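You operate a simulated robot arm through the tools that you are given. There is no shell and no other tool. Be economical: measure what you need, move in short steps, check, and stop when the job is done.

Carry out the task below with a simulated robot arm. There is one attempt and no reset: what you move stays moved.

Task
Join the two web ends with the white strip and roll it down.
Fine: green end up to the line and clamped, strip across the joint; put the roller back.

The check looks at the end state, three seconds after you hand in, the way a careful person would. Anything else that was tipped, shoved, dropped, spilled or broken makes it a failure.

Robot
A 7-joint arm with a two-finger parallel gripper, fixed in place. Base frame: the origin is at the foot of the arm, x ahead of it, y to its left, z up. Lengths are in m, angles in rad, forces in N, time in s.
With the tool pointing down near the work surface it reaches from about 0.22 to 0.74 m from the base axis. Its first joint turns from -2.897 to 2.897 rad. Payload 1.57 kg.
The tool frame sits at the grasp point between the pads (the TCP): z along the fingers, y along the line on which they close. The tips reach 0.03 m beyond it. Largest opening 0.11 m; finger width 0.024, thickness 0.012; the body of the gripper, 0.048 by 0.112 m, starts 0.078 m behind the TCP.
Orientation is that of the tool frame in the base frame, as a unit quaternion [x, y, z, w]. With the fingers straight down and closing along the base's y, the tool's x points along the base's -x, its y along +y and its z along -z.

Tools
- The arm moves only by the tool send_rows. Its argument "plan" is a list of rows, each a list of 7 numbers: the shift along the tool's x, y, z in mm, then the turn, a rotation vector about the tool's x, y, z in rad, then the finger opening in mm, from 0 to 110. In form: [[tx, ty, tz, wx, wy, wz, jaw], ...]. A call has 1 to 12 rows; each row shifts and turns the commanded pose from where the row before left it, along the tool's axes as they then stand. Rows are played at 5 a second. More than 0.05 m and 0.15 rad between two rows, or a gripper value outside its range, and nothing of the call is played. Where a pose cannot be reached the arm comes as near as it can. A force on the tool above 90 N (or 10 N above the force at the start of the call, whichever is more), or a blocked arm, ends the call early, and 0.2 s more pass. The fingers move at their own pace (about 0.045 m/s each) and stop on an object; they squeeze with about 27 N. The grip force told is the motor's: it shows also when the fingers shut on nothing. Time passes only in rows, and 0.2 s behind the last, so rows that do not move let the fingers close. It gives the time, the measured TCP pose, the force on the tool (base axes), the opening and the grip force at its end, in the units of the frame above (readings bear some noise), and new pictures: "pictures" is both (left out), scene, wrist or none.
- Cameras (640 x 400 px; columns grow to the right, rows downward): "scene" is fixed at [0.047, 0.4991, 1.6532]; the picture's right is [-0.20, -0.98, 0.00], its down [-0.88, 0.18, -0.44] and it looks along [0.43, -0.09, -0.90] (base axes); focal length 276 px, centre (320, 200). "wrist" rides on the gripper at [-0.036, 0, -0.08] in the tool frame; the picture's right is [0.00, -1.00, 0.00], its down [0.97, 0.00, -0.24] and it looks along [0.24, 0.00, 0.97] (tool axes); focal length 218 px, centre (320, 200). There is no depth. A picture from a camera that has moved, and an enlarged one, comes with that camera's place and axes in the base frame and with its lens.
- move_column(by): slides the trunk up (or, below 0, down) by that many m; the arm rides with it, the base frame stays. It gives what a move gives, with no picture.
- close_up(camera, box): a new picture of the part [left, top, right, bottom] of that camera's present view, enlarged. The clock stands still meanwhile.
- hand_in(): hands the job in; it is judged then, once.

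Work in short steps. Places have to be worked out from the pictures, the camera data and where the tool is seen: move nearer, look again, correct. Check each grasp and each placing, and mend what went wrong. You have 120 turns and 170 pictures in all, those below and enlarged ones among them. Open the gripper and draw the arm clear of the work before you hand the job in, unless the task says otherwise; then end with one line.

The tools are called after "Call:" by a JSON object that holds its "method" and its "body". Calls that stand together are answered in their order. send_rows: Moves the arm, as the interface text tells. Its arguments: {"type":"object","properties":{"plan":{"type":"array","items":{"type":"array","items":{"type":"number"}}},"pictures":{"type":"string","enum":["both","scene","wrist","none"]}},"required":["plan"]} The other tools are called the same way: move_column (by) slides the trunk up or down; close_up (camera, box) takes an enlarged picture of a part of a camera's view; hand_in () hands the job in.

At the start:

```text
time: 0.0
ee_pos: [0.3054, 0.2694, 1.3281]
tool_rot: [0.0, 1.0, 0.0, -0.001]
ft_force: [-1.5, 1.2, -0.7]
gripper_width: 0.1099
grip_force: 0.1
trunk travel left (down, up): [-0.525, 0.065]
```

scene: 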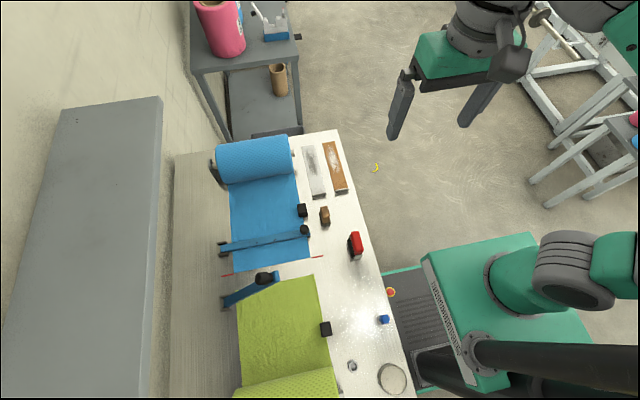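
wrist: 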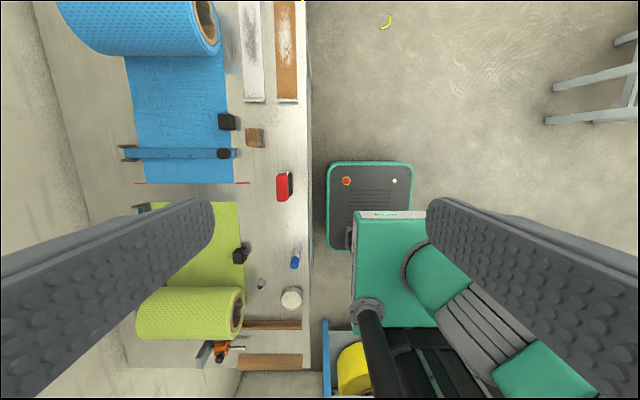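

I'll look closely at the bench first, to identify the clamps, web ends, strips and roller.

Call:
{"method": "close_up", "body": {"camera": "scene", "box": [200, 130, 400, 255]}}

Call:
{"method": "close_up", "body": {"camera": "scene", "box": [200, 240, 440, 390]}}

Call:
{"method": "close_up", "body": {"camera": "wrist", "box": [110, 90, 330, 230]}}

```text
3.20 times, centred on (300, 192) of scene
camera zoom: at [0.047, 0.4991, 1.6532], right [-0.2, -0.98, 0.0], down [-0.88, 0.18, -0.44], along [0.43, -0.09, -0.9], focal length 882 px, centre (384, 224)
```

zoom: 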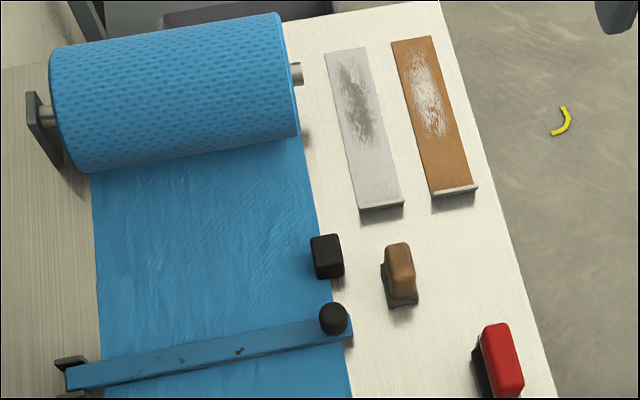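

```text
2.67 times, centred on (320, 315) of scene
camera zoom: at [0.047, 0.4991, 1.6532], right [-0.2, -0.98, 0.0], down [-0.88, 0.18, -0.44], along [0.43, -0.09, -0.9], focal length 735 px, centre (320, -107)
```

zoom: 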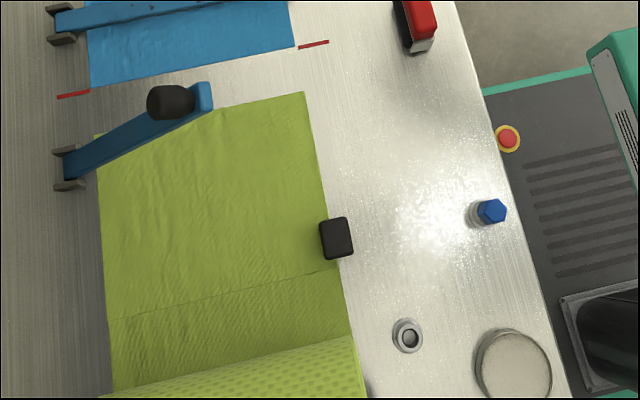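

```text
2.86 times, centred on (220, 160) of wrist
camera zoom: at [0.3426, 0.2697, 1.4087], right [0.0, -1.0, 0.0], down [-0.97, 0.0, 0.24], along [-0.24, 0.0, -0.97], focal length 624 px, centre (606, 314)
```

zoom: 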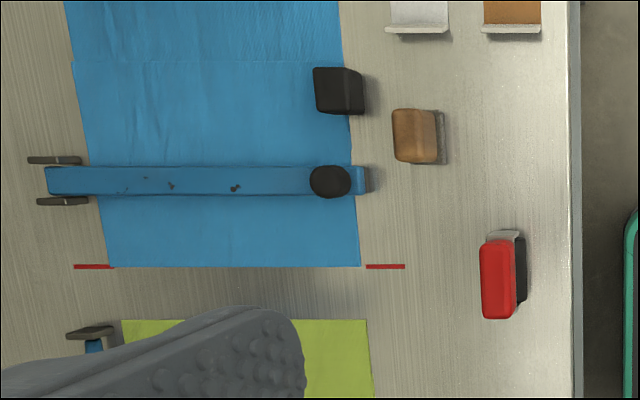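

Line is at x≈0.247 (y 0.46–0.72), the green end at x≈0.20, and the white strip at y≈0.42, x 0.45–0.64. I'll move over the bench for a nearer look at the small objects.

Call:
{"method": "send_rows", "body": {"plan": [[0, 45, 20, 0, 0, 0, 110], [0, 45, 20, 0, 0, 0, 110], [0, 45, 25, 0, 0, 0, 110], [0, 45, 25, 0, 0, 0, 110], [0, 0, 30, 0, 0, 0, 110], [0, 0, 0, 0, 0, 0, 110]]}}

```text
refused: row 3 steps farther than a row can; nothing moved
```

Row step length is over the 50 mm norm; I'll use smaller steps.

Call:
{"method": "send_rows", "body": {"plan": [[0, 40, 20, 0, 0, 0, 110], [0, 40, 20, 0, 0, 0, 110], [0, 40, 20, 0, 0, 0, 110], [0, 40, 20, 0, 0, 0, 110], [0, 20, 40, 0, 0, 0, 110], [0, 0, 0, 0, 0, 0, 110]]}}

```text
time: 1.4
ee_pos: [0.3046, 0.45, 1.2098]
tool_rot: [0.0, 1.0, 0.001, 0.001]
ft_force: [0.3, 0.0, 0.0]
gripper_width: 0.1102
grip_force: 0.0
trunk travel left (down, up): [-0.525, 0.065]
camera wrist: at [0.342, 0.4493, 1.2891], right [0.0, -1.0, 0.0], down [-0.97, 0.0, 0.24], along [-0.24, 0.0, -0.97], focal length 218 px, centre (320, 200)
```

scene: 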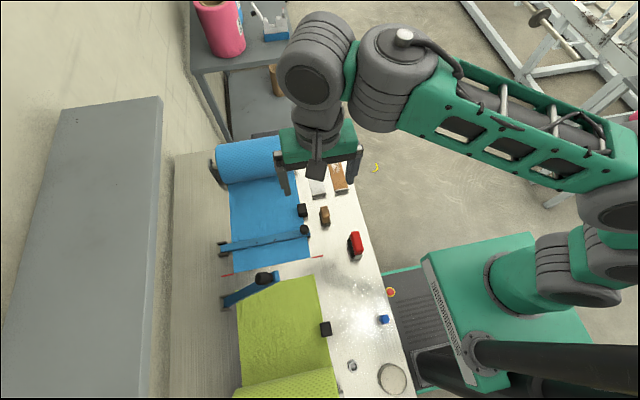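
wrist: 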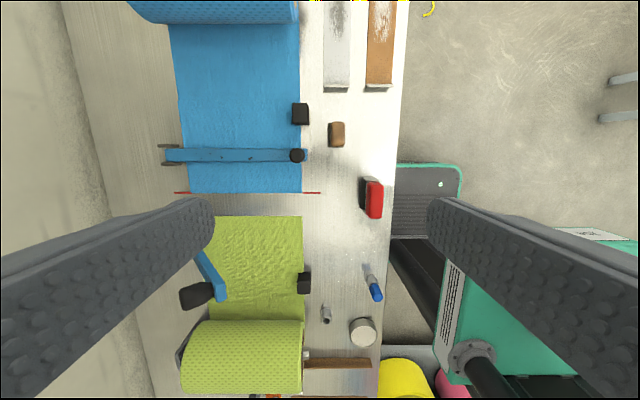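

Call:
{"method": "close_up", "body": {"camera": "wrist", "box": [260, 80, 420, 240]}}

Call:
{"method": "close_up", "body": {"camera": "wrist", "box": [160, 220, 400, 390]}}

Call:
{"method": "close_up", "body": {"camera": "scene", "box": [300, 190, 380, 260]}}

```text
2.50 times, centred on (340, 160) of wrist
camera zoom: at [0.342, 0.4493, 1.2891], right [0.0, -1.0, 0.0], down [-0.97, 0.0, 0.24], along [-0.24, 0.0, -0.97], focal length 546 px, centre (270, 300)
```

zoom: 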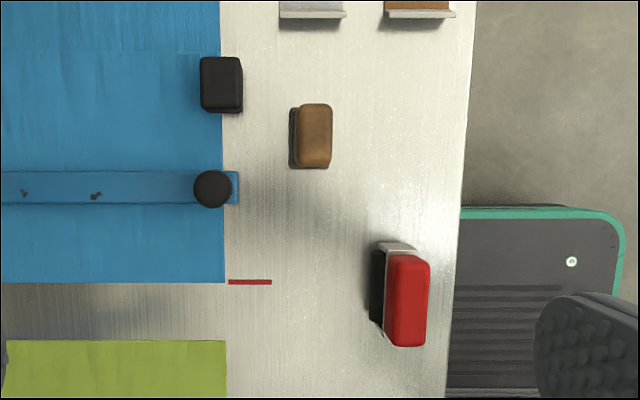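

```text
2.35 times, centred on (280, 305) of wrist
camera zoom: at [0.342, 0.4493, 1.2891], right [0.0, -1.0, 0.0], down [-0.97, 0.0, 0.24], along [-0.24, 0.0, -0.97], focal length 514 px, centre (414, -47)
```

zoom: 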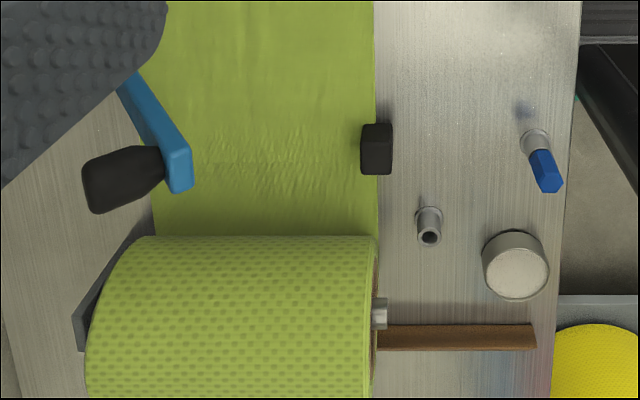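

```text
5.71 times, centred on (340, 225) of scene
camera zoom: at [0.047, 0.4991, 1.6532], right [-0.2, -0.98, 0.0], down [-0.88, 0.18, -0.44], along [0.43, -0.09, -0.9], focal length 1575 px, centre (206, 57)
```

zoom: 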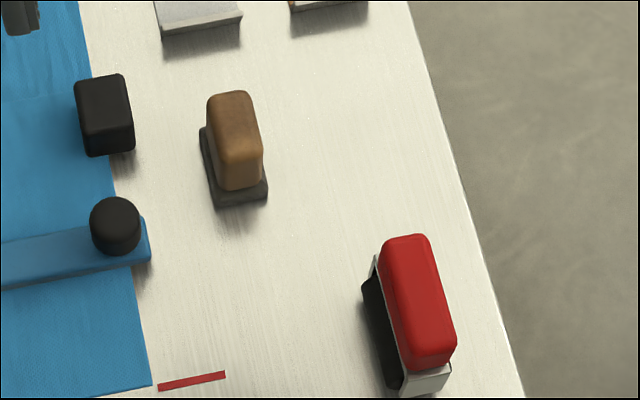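

Black blocks appear to be grips attached to the webs (each ~0.147 behind its end); the red-handled item with black drum is the roller. I move over the green web's grip at about (0.059, 0.482) and look closely.

Call:
{"method": "send_rows", "body": {"plan": [[40, 5, 20, 0, 0, 0, 110], [40, 5, 25, 0, 0, 0, 90], [40, 5, 25, 0, 0, 0, 70], [40, 5, 25, 0, 0, 0, 70], [40, 5, 25, 0, 0, 0, 70], [40, 5, 25, 0, 0, 0, 70], [6, 2, 25, 0, 0, 0, 70], [0, 0, 0, 0, 0, 0, 70]]}}

```text
time: 3.2
ee_pos: [0.0586, 0.4823, 1.0381]
tool_rot: [0.0, 1.0, 0.0, 0.0]
ft_force: [-0.4, -0.3, 0.4]
gripper_width: 0.0699
grip_force: 0.0
trunk travel left (down, up): [-0.525, 0.065]
camera wrist: at [0.0959, 0.4816, 1.1183], right [0.0, -1.0, 0.0], down [-0.97, 0.0, 0.24], along [-0.24, 0.0, -0.97], focal length 218 px, centre (320, 200)
```

scene: 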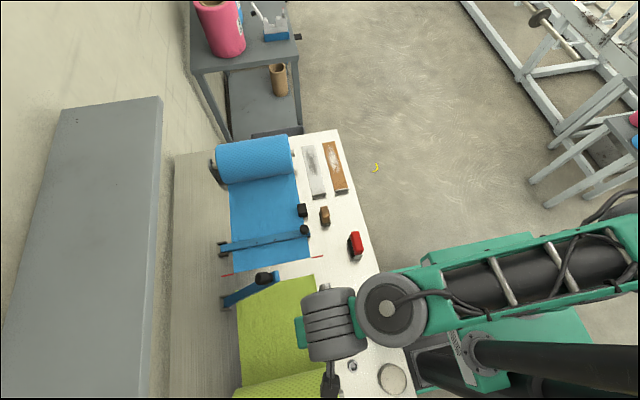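
wrist: 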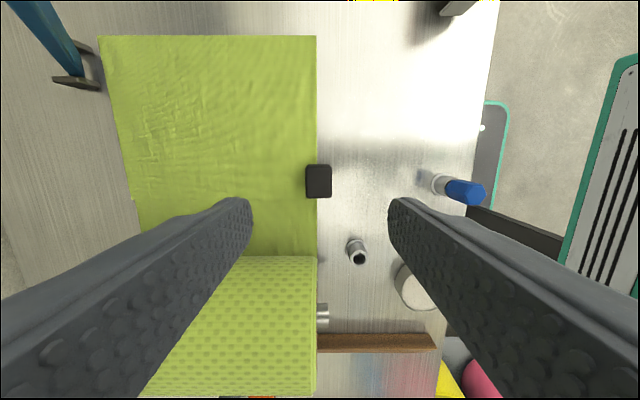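

The grip block is centred right under the TCP (≈0.060, 0.484), about 29 mm wide. I descend to z≈0.895 and close on it.

Call:
{"method": "send_rows", "body": {"plan": [[-1, 1, 45, 0, 0, 0, 70], [0, 0, 45, 0, 0, 0, 70], [0, 0, 35, 0, 0, 0, 70], [0, 0, 18, 0, 0, 0, 70], [0, 0, 0, 0, 0, 0, 20], [0, 0, 0, 0, 0, 0, 20], [0, 0, 0, 0, 0, 0, 20], [0, 0, 0, 0, 0, 0, 20]], "pictures": "wrist"}}

```text
time: 5.0
ee_pos: [0.0603, 0.4854, 0.8986]
tool_rot: [0.0, 1.0, 0.003, 0.0]
ft_force: [0.1, 18.6, 27.0]
gripper_width: 0.0365
grip_force: 8.6
trunk travel left (down, up): [-0.525, 0.065]
camera wrist: at [0.0973, 0.4852, 0.9775], right [0.0, -1.0, -0.01], down [-0.97, 0.0, 0.24], along [-0.24, 0.01, -0.97], focal length 218 px, centre (320, 200)
```

wrist: 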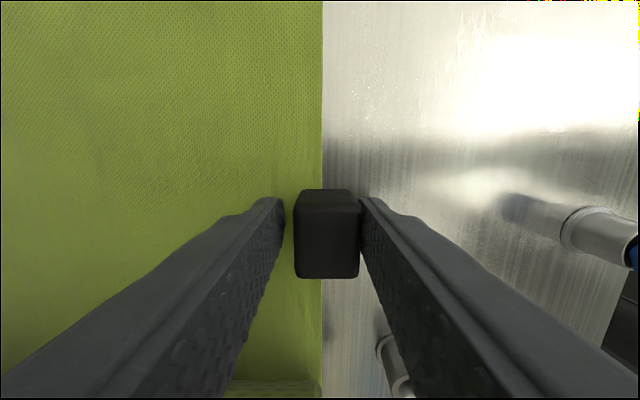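

Right finger touches the block first and there's an upward reaction, so tips are close to the surface. I lift 5 mm, shift 3 mm right, and let the fingers close.

Call:
{"method": "send_rows", "body": {"plan": [[0, 0, -5, 0, 0, 0, 50], [0, -4, 0, 0, 0, 0, 50], [0, 0, 0, 0, 0, 0, 20], [0, 0, 0, 0, 0, 0, 20], [0, 0, 0, 0, 0, 0, 20], [0, 0, 0, 0, 0, 0, 20]], "pictures": "wrist"}}

```text
time: 6.4
ee_pos: [0.0615, 0.4808, 0.898]
tool_rot: [0.0, 1.0, -0.002, 0.001]
ft_force: [-0.8, 15.0, -12.2]
gripper_width: 0.0333
grip_force: 7.5
trunk travel left (down, up): [-0.525, 0.065]
camera wrist: at [0.0979, 0.4804, 0.9783], right [0.0, -1.0, 0.0], down [-0.97, 0.0, 0.24], along [-0.24, 0.0, -0.97], focal length 218 px, centre (320, 200)
```

wrist: 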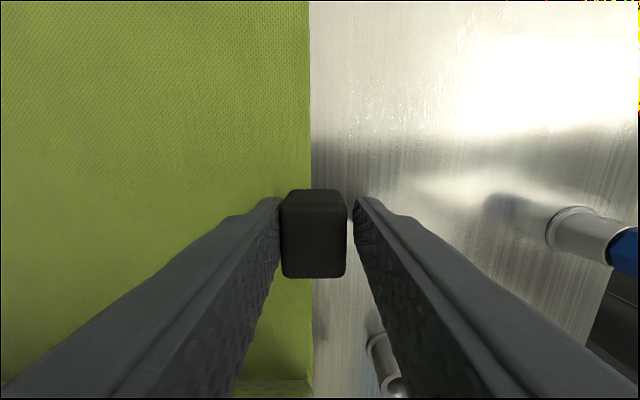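

Grip force hasn't built up; I wait a bit to see whether the fingers finish closing.

Call:
{"method": "send_rows", "body": {"plan": [[0, -1, 0, 0, 0, 0, 10], [0, 0, 0, 0, 0, 0, 10], [0, 0, 0, 0, 0, 0, 10], [0, 0, 0, 0, 0, 0, 10]], "pictures": "wrist"}}

Call:
{"method": "close_up", "body": {"camera": "wrist", "box": [240, 160, 400, 300]}}

```text
time: 7.4
ee_pos: [0.0619, 0.4812, 0.8988]
tool_rot: [0.0, 1.0, -0.001, 0.001]
ft_force: [0.5, 24.7, -14.7]
gripper_width: 0.0318
grip_force: 11.7
trunk travel left (down, up): [-0.525, 0.065]
camera wrist: at [0.0979, 0.4809, 0.9793], right [0.0, -1.0, 0.0], down [-0.97, 0.0, 0.24], along [-0.24, 0.0, -0.97], focal length 218 px, centre (320, 200)
```

wrist: 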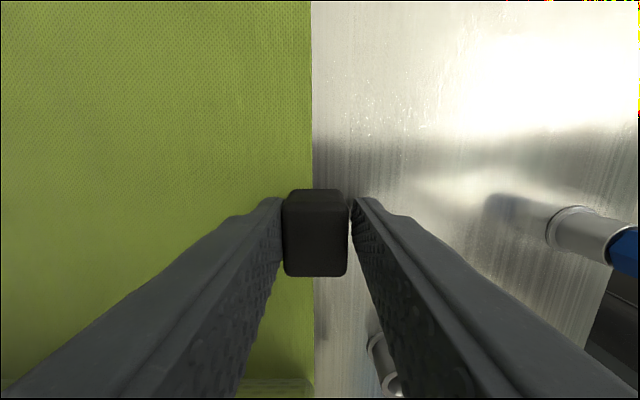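

```text
2.86 times, centred on (320, 230) of wrist
camera zoom: at [0.0979, 0.4809, 0.9793], right [0.0, -1.0, 0.0], down [-0.97, 0.0, 0.24], along [-0.24, 0.0, -0.97], focal length 624 px, centre (320, 114)
```

zoom: 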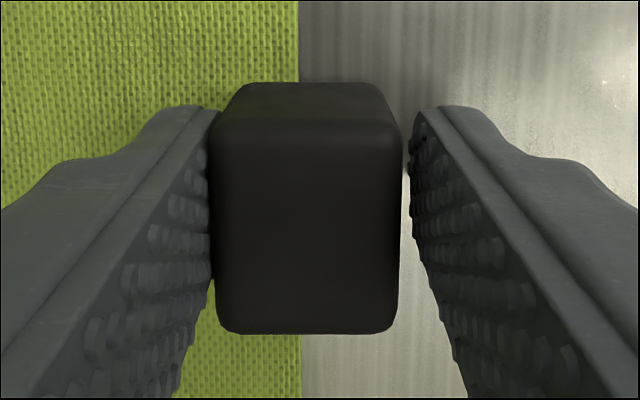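

The tool is being pushed +y (left finger pulling on the block) and the block is slightly lifted. I recentre by +2.5 mm and lower 1.5 mm while closing.

Call:
{"method": "send_rows", "body": {"plan": [[0, 2.5, 1.5, 0, 0, 0, 10], [0, 0, 0, 0, 0, 0, 10], [0, 0, 0, 0, 0, 0, 10], [0, 0, 0, 0, 0, 0, 10]], "pictures": "wrist"}}

```text
time: 8.4
ee_pos: [0.0601, 0.4833, 0.8991]
tool_rot: [0.0, 1.0, 0.0, 0.0]
ft_force: [-1.9, 18.1, 3.9]
gripper_width: 0.0277
grip_force: 38.3
trunk travel left (down, up): [-0.525, 0.065]
camera wrist: at [0.0981, 0.4828, 0.9793], right [0.0, -1.0, 0.0], down [-0.97, 0.0, 0.24], along [-0.24, 0.0, -0.97], focal length 218 px, centre (320, 200)
```

wrist: 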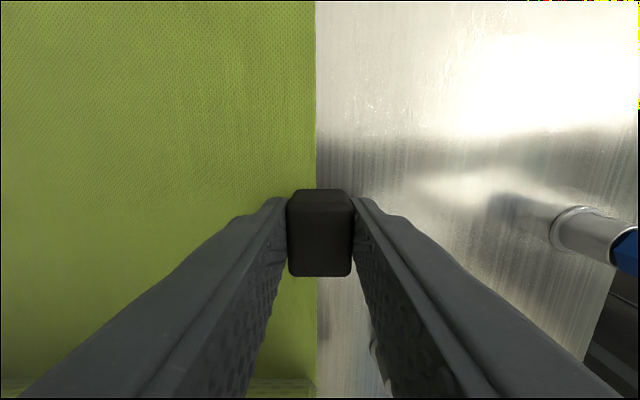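

Gripped at 27.7 mm. I slide +x by 20 mm slowly and check whether the green end follows.

Call:
{"method": "send_rows", "body": {"plan": [[-4, 0, 0, 0, 0, 0, 10], [-4, 0, 0, 0, 0, 0, 10], [-4, 0, 0, 0, 0, 0, 10], [-4, 0, 0, 0, 0, 0, 10], [-4, 0, 0, 0, 0, 0, 10], [0, 0, 0, 0, 0, 0, 10]]}}

Call:
{"method": "close_up", "body": {"camera": "scene", "box": [200, 240, 360, 340]}}

```text
time: 9.8
ee_pos: [0.0806, 0.4823, 0.8989]
tool_rot: [0.0, 1.0, 0.0, 0.0]
ft_force: [-0.9, 22.5, 11.2]
gripper_width: 0.0277
grip_force: 38.1
trunk travel left (down, up): [-0.525, 0.065]
camera wrist: at [0.1175, 0.4827, 0.9793], right [0.0, -1.0, 0.0], down [-0.97, 0.0, 0.24], along [-0.24, 0.0, -0.97], focal length 218 px, centre (320, 200)
```

scene: 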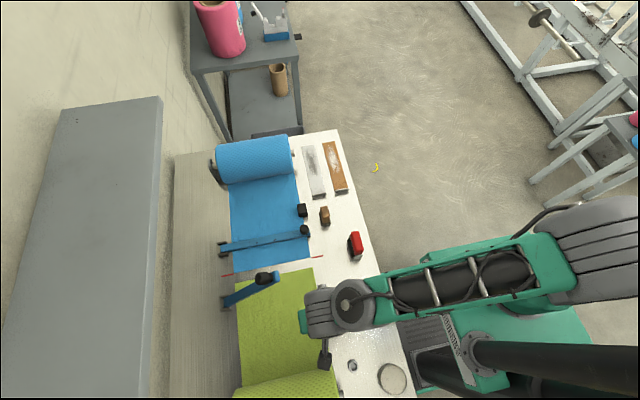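
wrist: 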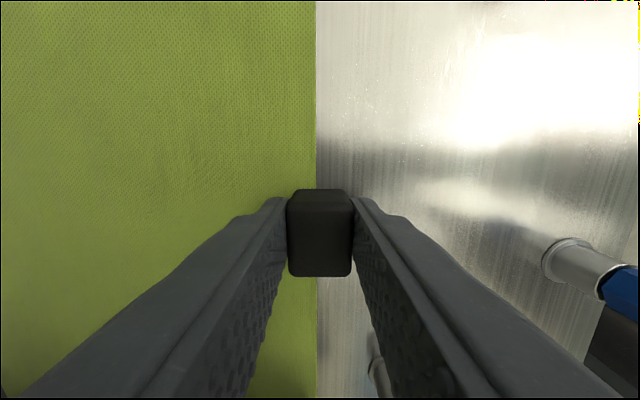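

```text
4.00 times, centred on (280, 290) of scene
camera zoom: at [0.047, 0.4991, 1.6532], right [-0.2, -0.98, 0.0], down [-0.88, 0.18, -0.44], along [0.43, -0.09, -0.9], focal length 1103 px, centre (480, -160)
```

zoom: 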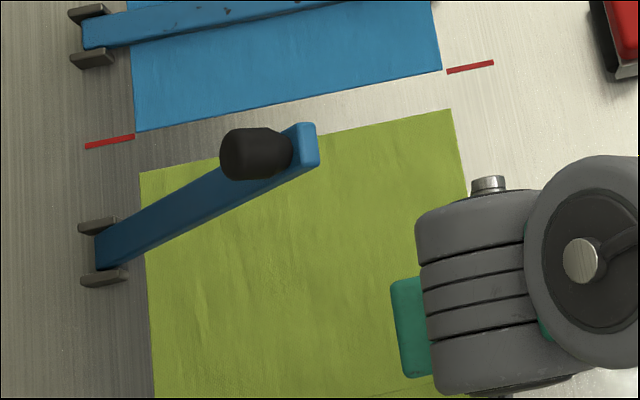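

The web follows 1:1. Remaining gap to line ≈27 mm; I move 24 mm, then measure again.

Call:
{"method": "send_rows", "body": {"plan": [[-4, 0, 0, 0, 0, 0, 10], [-4, 0, 0, 0, 0, 0, 10], [-4, 0, 0, 0, 0, 0, 10], [-4, 0, 0, 0, 0, 0, 10], [-4, 0, 0, 0, 0, 0, 10], [-4, 0, 0, 0, 0, 0, 10], [0, 0, 0, 0, 0, 0, 10]], "pictures": "none"}}

Call:
{"method": "close_up", "body": {"camera": "scene", "box": [210, 240, 340, 300]}}

```text
time: 11.4
ee_pos: [0.1055, 0.4825, 0.8982]
tool_rot: [0.0, 1.0, 0.002, 0.0]
ft_force: [-1.0, 24.2, 16.0]
gripper_width: 0.0279
grip_force: 38.7
trunk travel left (down, up): [-0.525, 0.065]
```

```text
4.92 times, centred on (275, 270) of scene
camera zoom: at [0.047, 0.4991, 1.6532], right [-0.2, -0.98, 0.0], down [-0.88, 0.18, -0.44], along [0.43, -0.09, -0.9], focal length 1357 px, centre (542, -145)
```

zoom: 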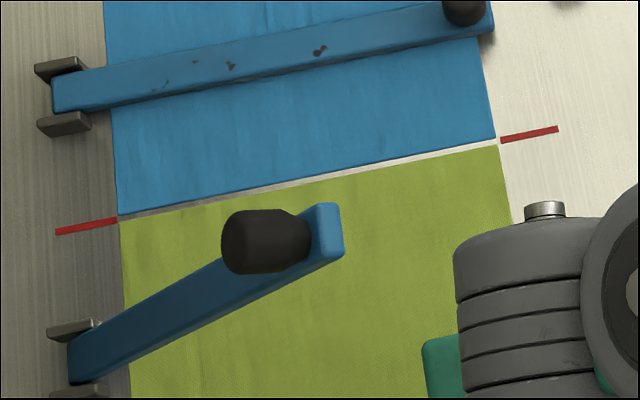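

Nearly there; I zoom harder on both marks to judge the last few millimetres.

Call:
{"method": "close_up", "body": {"camera": "scene", "box": [294, 255, 326, 275]}}

Call:
{"method": "close_up", "body": {"camera": "scene", "box": [218, 272, 250, 292]}}

```text
16.00 times, centred on (310, 265) of scene
camera zoom: at [0.047, 0.4991, 1.6532], right [-0.2, -0.98, 0.0], down [-0.88, 0.18, -0.44], along [0.43, -0.09, -0.9], focal length 4411 px, centre (480, -840)
```

zoom: 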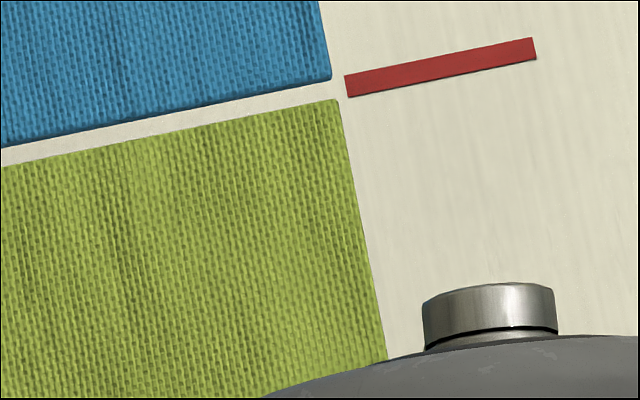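

```text
16.00 times, centred on (234, 282) of scene
camera zoom: at [0.047, 0.4991, 1.6532], right [-0.2, -0.98, 0.0], down [-0.88, 0.18, -0.44], along [0.43, -0.09, -0.9], focal length 4411 px, centre (1696, -1112)
```

zoom: 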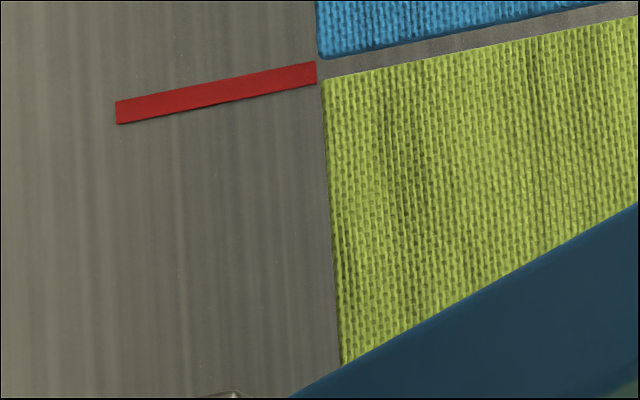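

The green end is at the near edge of the 4 mm line, with a 3.5 mm gap to blue. I advance 2.5 mm and check.

Call:
{"method": "send_rows", "body": {"plan": [[-1.5, 0, 0, 0, 0, 0, 10], [-1, 0, 0, 0, 0, 0, 10], [0, 0, 0, 0, 0, 0, 10]], "pictures": "none"}}

Call:
{"method": "close_up", "body": {"camera": "scene", "box": [294, 255, 326, 275]}}

```text
time: 12.2
ee_pos: [0.1067, 0.4827, 0.8988]
tool_rot: [0.0, 1.0, 0.001, 0.0]
ft_force: [-0.5, 23.6, 14.2]
gripper_width: 0.0277
grip_force: 38.1
trunk travel left (down, up): [-0.525, 0.065]
```

```text
16.00 times, centred on (310, 265) of scene
camera zoom: at [0.047, 0.4991, 1.6532], right [-0.2, -0.98, 0.0], down [-0.88, 0.18, -0.44], along [0.43, -0.09, -0.9], focal length 4411 px, centre (480, -840)
```

zoom: 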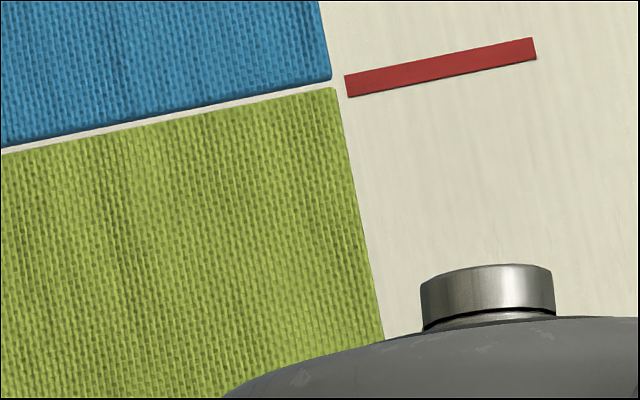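

Green end now sits at the line's centre with ~1.4 mm gap, not overlapping. I release gently and rise.

Call:
{"method": "send_rows", "body": {"plan": [[0, 1.5, -1, 0, 0, 0, 27], [0, 0, 0, 0, 0, 0, 50], [0, 0, 0, 0, 0, 0, 60], [0, 0, -40, 0, 0, 0, 60], [0, 0, -45, 0, 0, 0, 60], [0, 0, -45, 0, 0, 0, 60], [0, 0, -45, 0, 0, 0, 60], [0, -40, -20, 0, 0, 0, 60], [0, -40, 0, 0, 0, 0, 60], [0, 0, 0, 0, 0, 0, 60]]}}

Call:
{"method": "close_up", "body": {"camera": "scene", "box": [210, 250, 340, 332]}}

Call:
{"method": "close_up", "body": {"camera": "wrist", "box": [60, 0, 320, 170]}}

```text
time: 14.4
ee_pos: [0.1079, 0.4004, 1.0945]
tool_rot: [0.0, 1.0, 0.0, 0.0]
ft_force: [0.2, -0.9, -0.5]
gripper_width: 0.0598
grip_force: 0.0
trunk travel left (down, up): [-0.525, 0.065]
camera wrist: at [0.1449, 0.4008, 1.1751], right [0.0, -1.0, 0.0], down [-0.97, 0.0, 0.24], along [-0.24, 0.0, -0.97], focal length 218 px, centre (320, 200)
```

scene: 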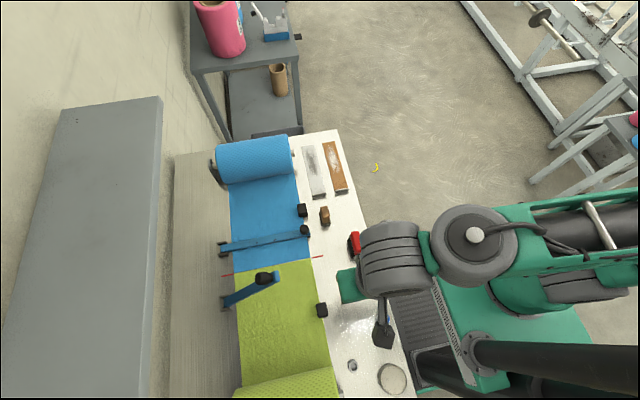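
wrist: 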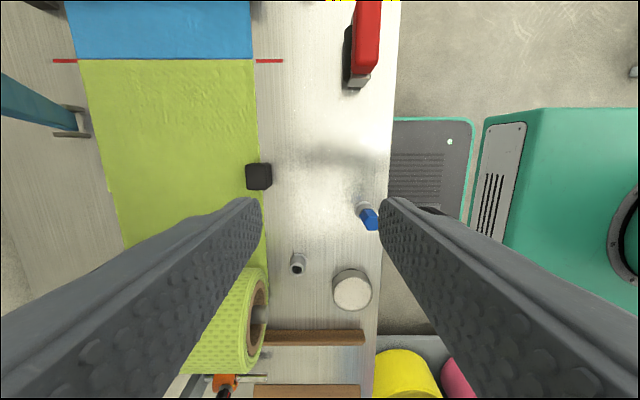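

```text
4.88 times, centred on (275, 291) of scene
camera zoom: at [0.047, 0.4991, 1.6532], right [-0.2, -0.98, 0.0], down [-0.88, 0.18, -0.44], along [0.43, -0.09, -0.9], focal length 1345 px, centre (540, -244)
```

zoom: 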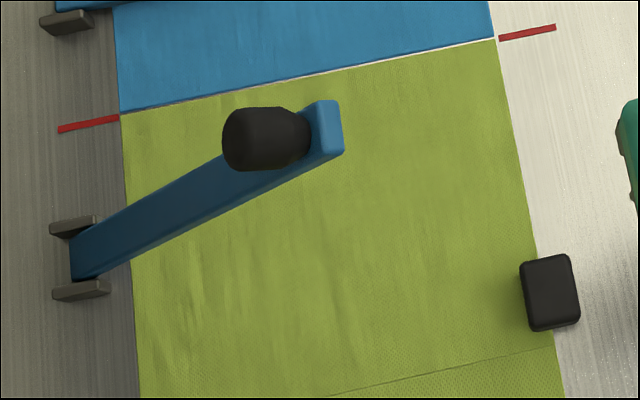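

```text
2.35 times, centred on (190, 85) of wrist
camera zoom: at [0.1449, 0.4008, 1.1751], right [0.0, -1.0, 0.0], down [-0.97, 0.0, 0.24], along [-0.24, 0.0, -0.97], focal length 514 px, centre (626, 471)
```

zoom: 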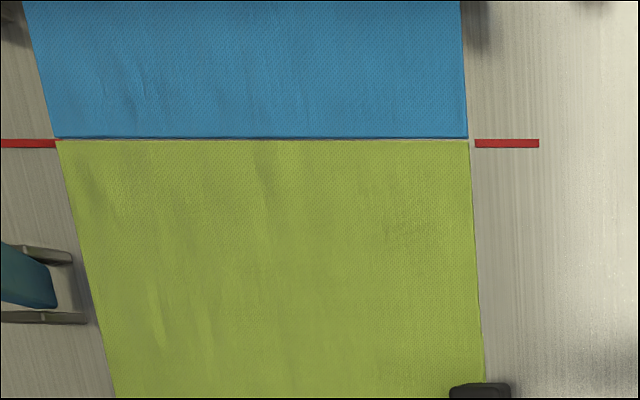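

Web holds in place. The raised green clamp arm hinges near (0.171, 0.727, 0.875), ~51° up, its knob end near (0.171, 0.614, 1.086). I close the fingers and go over and to the left of the knob.

Call:
{"method": "send_rows", "body": {"plan": [[-10, 0, -48, 0, 0, 0, 30], [-10, 0, -48, 0, 0, 0, 0], [-10, 46, -10, 0, 0, 0, 0], [-10, 46, 0, 0, 0, 0, 0], [-10, 46, 0, 0, 0, 0, 0], [-13, 46, 0, 0, 0, 0, 0], [0, 46, 0, 0, 0, 0, 0], [0, 25, 0, 0, 0, 0, 0], [0, 0, 0, 0, 0, 0, 0]]}}

```text
time: 16.4
ee_pos: [0.1683, 0.6002, 1.1952]
tool_rot: [0.001, 1.0, 0.0, 0.0]
ft_force: [-0.5, -0.6, 0.9]
gripper_width: 0.0
grip_force: 21.2
out of reach, approached as far as the arm can: row 7, 8
trunk travel left (down, up): [-0.525, 0.065]
camera wrist: at [0.2051, 0.5995, 1.2759], right [0.0, -1.0, 0.0], down [-0.97, 0.0, 0.24], along [-0.24, 0.0, -0.97], focal length 218 px, centre (320, 200)
```

scene: 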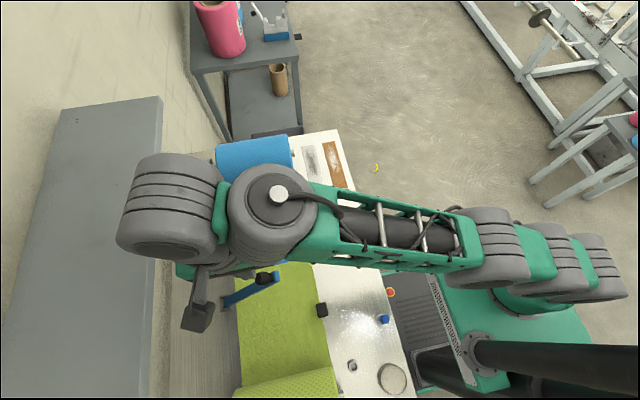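
wrist: 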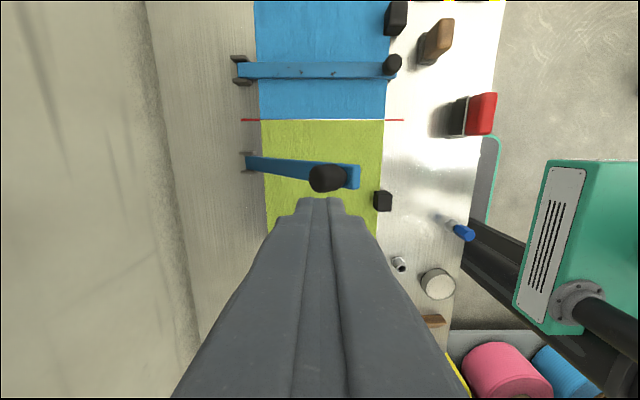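

Reach at this height ends at y≈0.60; the fingertip is just right above the knob's end. I descend a bit and see where the arm ends up in y.

Call:
{"method": "send_rows", "body": {"plan": [[-4, 0, 20, 0, 0, 0, 0], [0, 0, 15, 0, 0, 0, 0], [0, 0, 0, 0, 0, 0, 0]]}}

```text
time: 17.2
ee_pos: [0.1706, 0.6012, 1.1612]
tool_rot: [0.0, 1.0, 0.0, 0.001]
ft_force: [-0.4, 0.7, -0.2]
gripper_width: 0.0
grip_force: 20.9
trunk travel left (down, up): [-0.525, 0.065]
camera wrist: at [0.2084, 0.6002, 1.2408], right [0.0, -1.0, 0.0], down [-0.97, 0.0, 0.24], along [-0.24, 0.0, -0.97], focal length 218 px, centre (320, 200)
```

scene: 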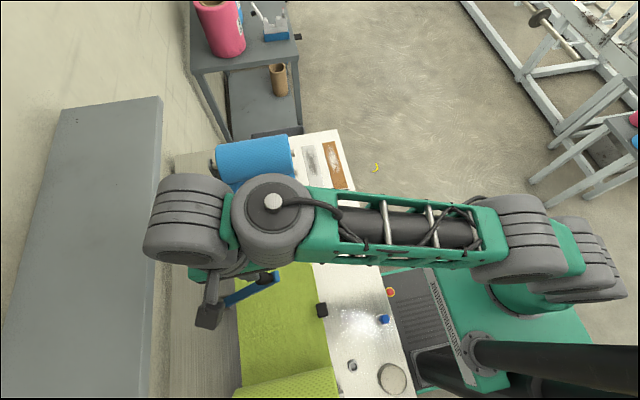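
wrist: 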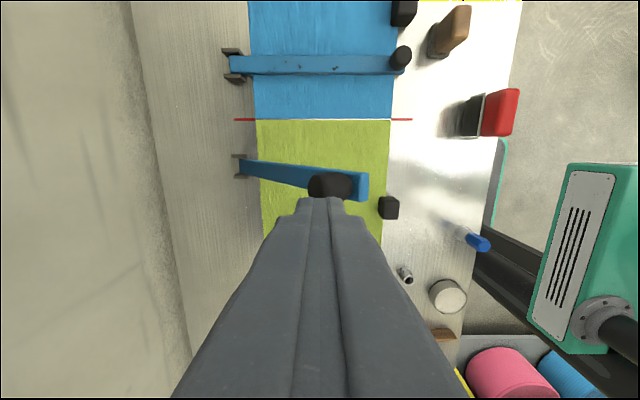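

Arm/knob x≈0.177. I nudge x, go 15 mm left and press down until touching the knob's end.

Call:
{"method": "send_rows", "body": {"plan": [[-6, 15, 10, 0, 0, 0, 0], [0, 0, 10, 0, 0, 0, 0], [0, 0, 10, 0, 0, 0, 0], [0, 0, 10, 0, 0, 0, 0]]}}

Call:
{"method": "close_up", "body": {"camera": "scene", "box": [180, 240, 320, 330]}}

```text
time: 18.2
ee_pos: [0.1796, 0.6144, 1.1192]
tool_rot: [0.0, 1.0, -0.001, 0.0]
ft_force: [0.2, 0.1, 0.7]
gripper_width: 0.0
grip_force: 21.3
trunk travel left (down, up): [-0.525, 0.065]
camera wrist: at [0.2153, 0.615, 1.1999], right [0.0, -1.0, 0.0], down [-0.97, 0.0, 0.24], along [-0.24, 0.0, -0.97], focal length 218 px, centre (320, 200)
```

scene: 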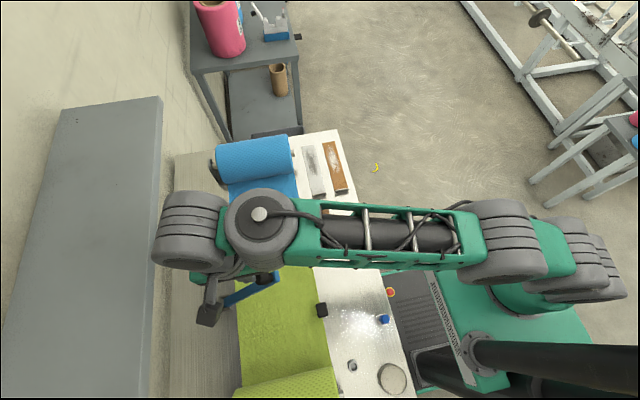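
wrist: 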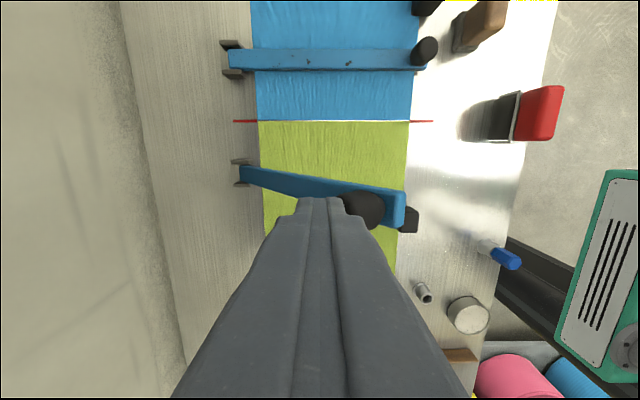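

```text
4.44 times, centred on (250, 285) of scene
camera zoom: at [0.047, 0.4991, 1.6532], right [-0.2, -0.98, 0.0], down [-0.88, 0.18, -0.44], along [0.43, -0.09, -0.9], focal length 1225 px, centre (631, -178)
```

zoom: 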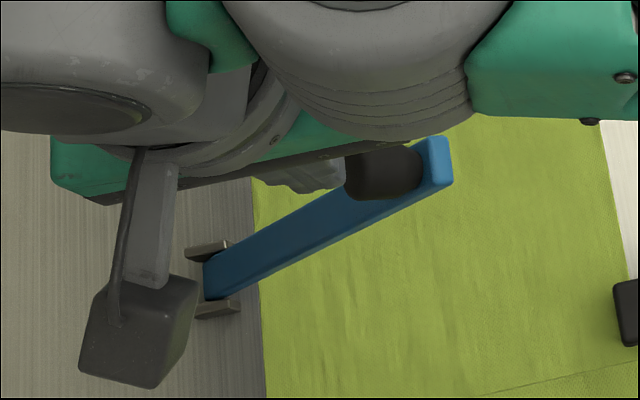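

The fingertip is left of the knob, no contact. I now sweep right and down following the knob's arc about the hinge, in two stages.

Call:
{"method": "send_rows", "body": {"plan": [[0, 0, 12, 0, 0, 0, 0], [0, -12, 4, 0, 0, 0, 0], [0, -14, 9, 0, 0, 0, 0], [0, -14, 9, 0, 0, 0, 0], [0, -13, 9, 0, 0, 0, 0], [0, 0, 0, 0, 0, 0, 0]]}}

Call:
{"method": "close_up", "body": {"camera": "scene", "box": [180, 240, 320, 330]}}

```text
time: 19.6
ee_pos: [0.1798, 0.5625, 1.0776]
tool_rot: [0.001, 1.0, 0.0, 0.0]
ft_force: [0.2, 0.2, -0.2]
gripper_width: 0.0
grip_force: 21.2
trunk travel left (down, up): [-0.525, 0.065]
camera wrist: at [0.2156, 0.5622, 1.1571], right [0.0, -1.0, 0.0], down [-0.97, 0.0, 0.24], along [-0.24, 0.0, -0.97], focal length 218 px, centre (320, 200)
```

scene: 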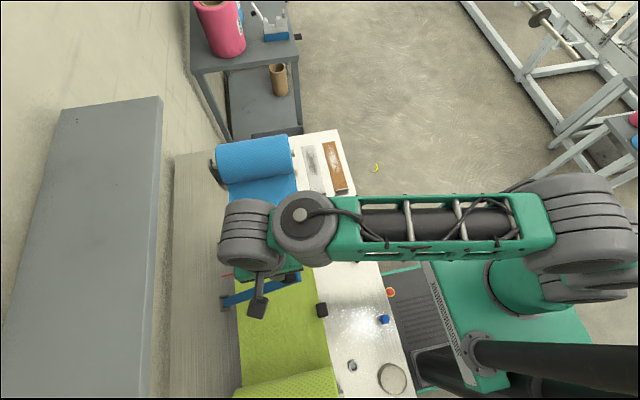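
wrist: 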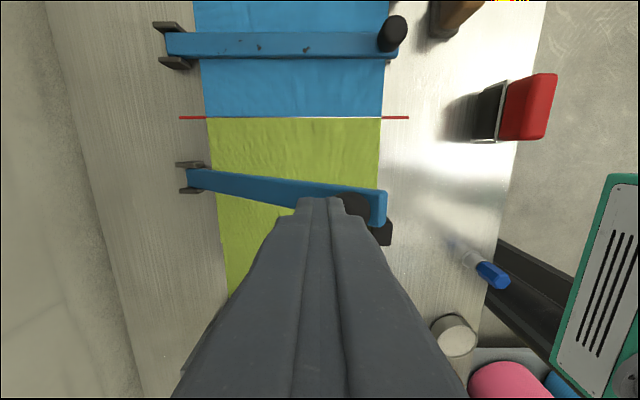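

```text
4.44 times, centred on (250, 285) of scene
camera zoom: at [0.047, 0.4991, 1.6532], right [-0.2, -0.98, 0.0], down [-0.88, 0.18, -0.44], along [0.43, -0.09, -0.9], focal length 1225 px, centre (631, -178)
```

zoom: 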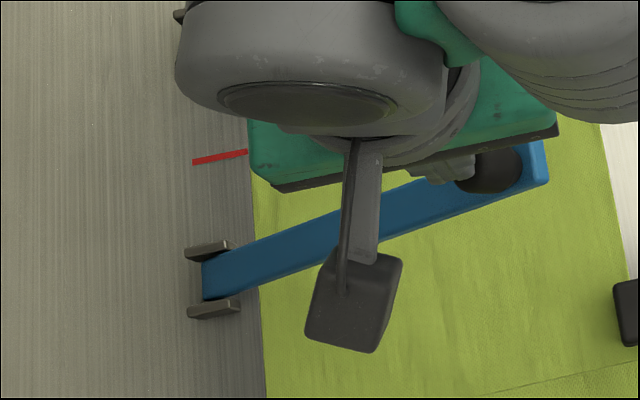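

The arm is following. I continue the arc down toward closed.

Call:
{"method": "send_rows", "body": {"plan": [[0, -14, 10, 0, 0, 0, 0], [0, -13, 12, 0, 0, 0, 0], [0, -12, 14, 0, 0, 0, 0], [0, -11, 16, 0, 0, 0, 0], [0, -9, 18, 0, 0, 0, 0], [0, -6, 18, 0, 0, 0, 0], [0, 0, 0, 0, 0, 0, 0]]}}

Call:
{"method": "close_up", "body": {"camera": "scene", "box": [200, 240, 340, 330]}}

```text
time: 21.2
ee_pos: [0.1786, 0.4972, 0.9893]
tool_rot: [0.0, 1.0, 0.0, 0.0]
ft_force: [0.4, -0.4, 0.1]
gripper_width: 0.0
grip_force: 21.4
trunk travel left (down, up): [-0.525, 0.065]
camera wrist: at [0.215, 0.4971, 1.0697], right [0.0, -1.0, 0.0], down [-0.97, 0.0, 0.24], along [-0.24, 0.0, -0.97], focal length 218 px, centre (320, 200)
```

scene: 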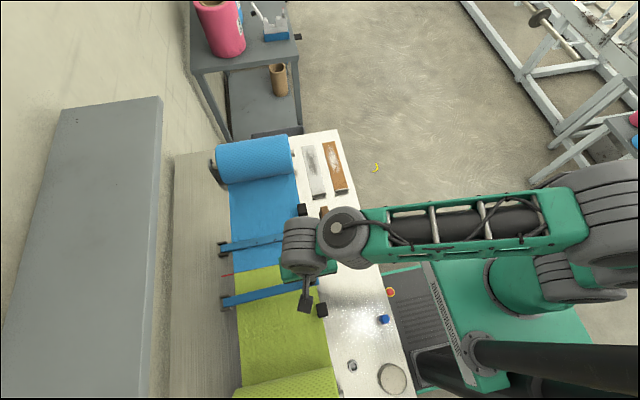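
wrist: 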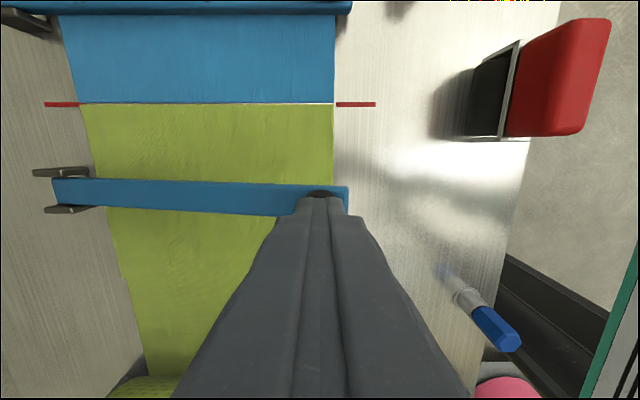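

```text
4.44 times, centred on (270, 285) of scene
camera zoom: at [0.047, 0.4991, 1.6532], right [-0.2, -0.98, 0.0], down [-0.88, 0.18, -0.44], along [0.43, -0.09, -0.9], focal length 1225 px, centre (542, -178)
```

zoom: 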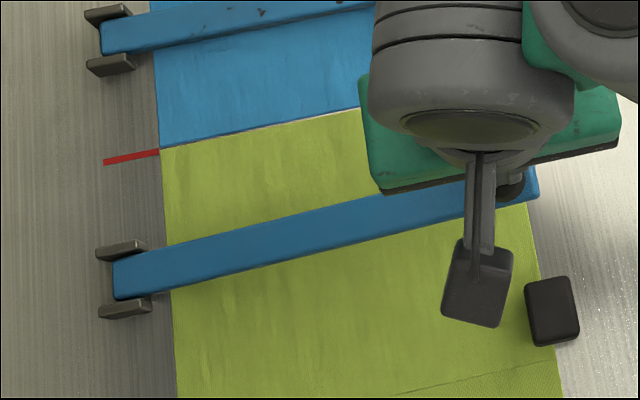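

Nearly horizontal; I press down on the knob until firm contact.

Call:
{"method": "send_rows", "body": {"plan": [[0, -4, 12, 0, 0, 0, 0], [0, -2, 10, 0, 0, 0, 0], [0, 0, 8, 0, 0, 0, 0], [0, 0, 6, 0, 0, 0, 0], [0, 0, 0, 0, 0, 0, 0]]}}

Call:
{"method": "close_up", "body": {"camera": "scene", "box": [200, 230, 340, 320]}}

```text
time: 22.4
ee_pos: [0.178, 0.4911, 0.9525]
tool_rot: [0.001, 1.0, 0.0, 0.0]
ft_force: [0.3, -0.8, 0.3]
gripper_width: 0.0001
grip_force: 21.3
trunk travel left (down, up): [-0.525, 0.065]
camera wrist: at [0.2152, 0.4913, 1.0331], right [0.0, -1.0, 0.0], down [-0.97, 0.0, 0.24], along [-0.24, 0.0, -0.97], focal length 218 px, centre (320, 200)
```

scene: 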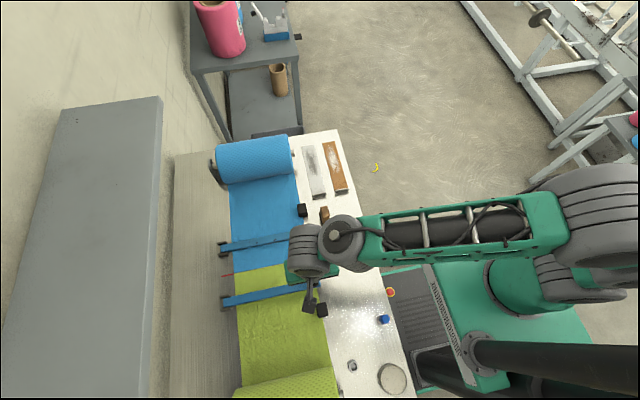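
wrist: 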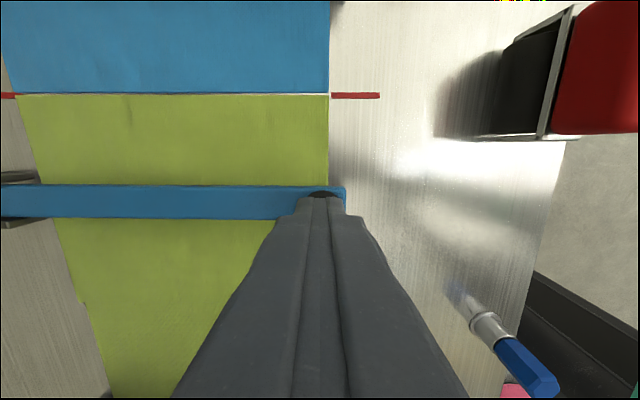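

```text
4.44 times, centred on (270, 275) of scene
camera zoom: at [0.047, 0.4991, 1.6532], right [-0.2, -0.98, 0.0], down [-0.88, 0.18, -0.44], along [0.43, -0.09, -0.9], focal length 1225 px, centre (542, -133)
```

zoom: 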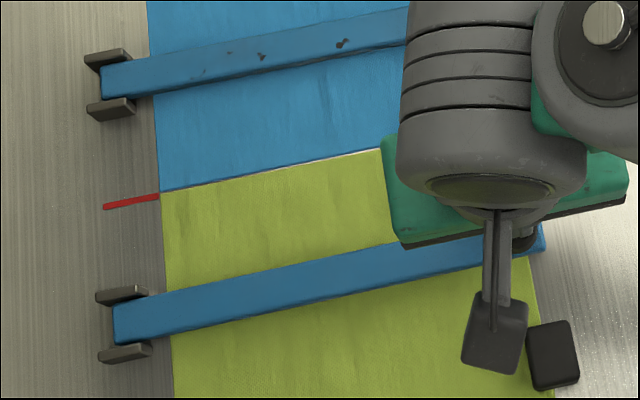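

No reaction yet; I keep pressing down in small steps.

Call:
{"method": "send_rows", "body": {"plan": [[0, 0, 6, 0, 0, 0, 0], [0, 0, 5, 0, 0, 0, 0], [0, 0, 5, 0, 0, 0, 0], [0, 0, 3, 0, 0, 0, 0], [0, 0, 3, 0, 0, 0, 0]], "pictures": "wrist"}}

```text
time: 23.6
ee_pos: [0.1788, 0.4907, 0.9398]
tool_rot: [0.0, 1.0, 0.007, 0.002]
ft_force: [-2.4, -19.0, 71.0]
gripper_width: 0.0
grip_force: 21.4
trunk travel left (down, up): [-0.525, 0.065]
camera wrist: at [0.215, 0.4889, 1.0211], right [0.0, -1.0, -0.02], down [-0.97, 0.0, 0.24], along [-0.24, 0.02, -0.97], focal length 218 px, centre (320, 200)
```

wrist: 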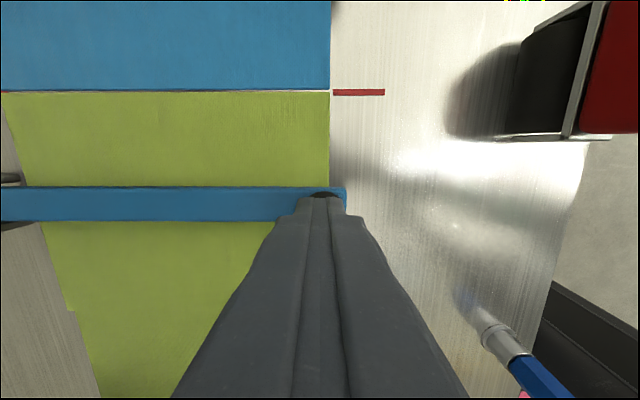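

71 N reaction — the clamp is fully down. I retreat upward and turn the tool 90° on the way to the white strip.

Call:
{"method": "send_rows", "body": {"plan": [[0, 0, -15, 0, 0, 0, 0], [0, 0, -45, 0, 0, 0, 0], [0, 0, -45, 0, 0, 0, 0], [0, 0, -45, 0, 0, 0, 40], [-40, -10, 0, 0, 0, 0, 60], [-40, -10, 0, 0, 0, 0, 60], [-40, -10, 0, 0, 0, 0, 60], [-40, -10, 0, 0, 0, 0, 60], [-40, -10, 0, 0, 0, 0, 60], [0, 0, 0, 0, 0, 0, 60]]}}

Call:
{"method": "close_up", "body": {"camera": "scene", "box": [200, 230, 340, 320]}}

```text
time: 25.8
ee_pos: [0.3794, 0.4406, 1.0824]
tool_rot: [0.0, 1.0, 0.0, 0.0]
ft_force: [0.8, 0.4, 0.9]
gripper_width: 0.06
grip_force: 0.1
trunk travel left (down, up): [-0.525, 0.065]
camera wrist: at [0.4161, 0.4412, 1.1622], right [0.0, -1.0, 0.0], down [-0.97, 0.0, 0.24], along [-0.24, 0.0, -0.97], focal length 218 px, centre (320, 200)
```

scene: 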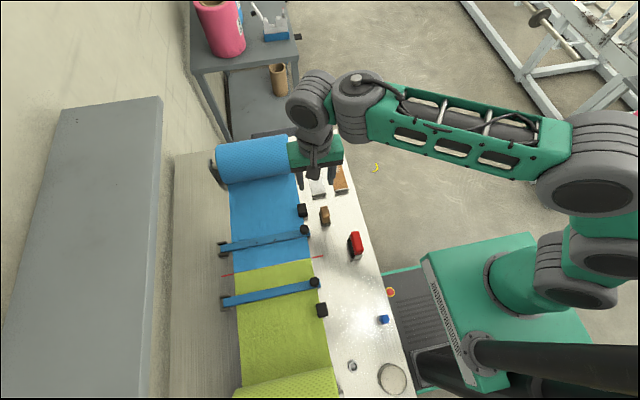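
wrist: 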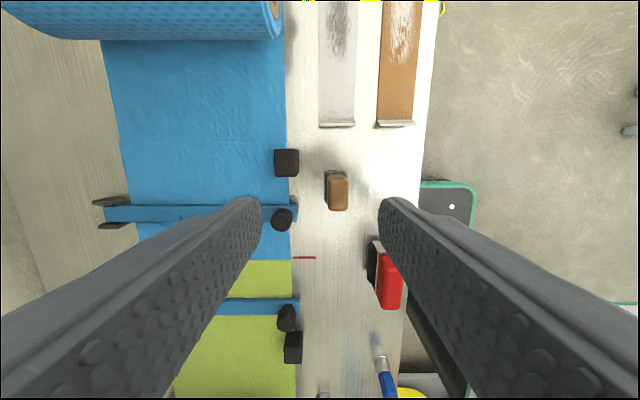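

```text
4.44 times, centred on (270, 275) of scene
camera zoom: at [0.047, 0.4991, 1.6532], right [-0.2, -0.98, 0.0], down [-0.88, 0.18, -0.44], along [0.43, -0.09, -0.9], focal length 1225 px, centre (542, -133)
```

zoom: 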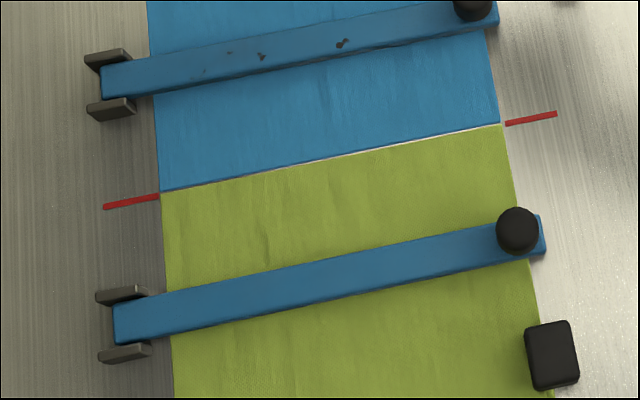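

Green is clamped and aligned. Now I zoom on the white strip's tab.

Call:
{"method": "close_up", "body": {"camera": "wrist", "box": [290, 50, 440, 150]}}

Call:
{"method": "close_up", "body": {"camera": "scene", "box": [290, 170, 370, 220]}}

```text
4.00 times, centred on (365, 100) of wrist
camera zoom: at [0.4161, 0.4412, 1.1622], right [0.0, -1.0, 0.0], down [-0.97, 0.0, 0.24], along [-0.24, 0.0, -0.97], focal length 873 px, centre (140, 600)
```

zoom: 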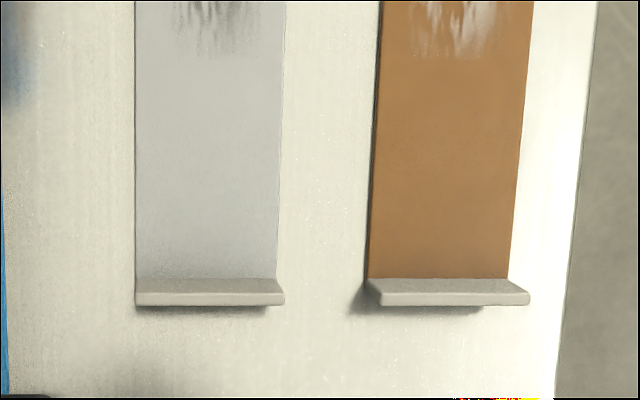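

```text
8.00 times, centred on (330, 195) of scene
camera zoom: at [0.047, 0.4991, 1.6532], right [-0.2, -0.98, 0.0], down [-0.88, 0.18, -0.44], along [0.43, -0.09, -0.9], focal length 2205 px, centre (240, 240)
```

zoom: 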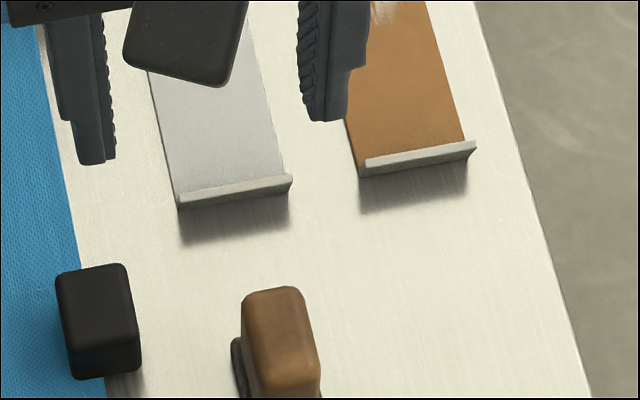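

The strip has an upright fin (~12 mm tall, ~42 mm wide) at its near end, x≈0.447, y≈0.419. I rotate the tool 90° so the fingers close along x.

Call:
{"method": "send_rows", "body": {"plan": [[0, 0, 0, 0, 0, 0.1428, 60], [0, 0, 0, 0, 0, 0.1428, 60], [0, 0, 0, 0, 0, 0.1428, 60], [0, 0, 0, 0, 0, 0.1428, 60], [0, 0, 0, 0, 0, 0.1428, 60], [0, 0, 0, 0, 0, 0.1428, 60], [0, 0, 0, 0, 0, 0.1428, 60], [0, 0, 0, 0, 0, 0.1428, 60], [0, 0, 0, 0, 0, 0.1428, 60], [0, 0, 0, 0, 0, 0.1428, 60], [0, 0, 0, 0, 0, 0.1428, 60], [0, 0, 0, 0, 0, 0, 60]], "pictures": "none"}}

```text
time: 28.4
ee_pos: [0.3786, 0.4411, 1.08]
tool_rot: [0.708, 0.706, 0.001, 0.0]
ft_force: [-0.5, -0.2, 0.3]
gripper_width: 0.0598
grip_force: 0.0
trunk travel left (down, up): [-0.525, 0.065]
```

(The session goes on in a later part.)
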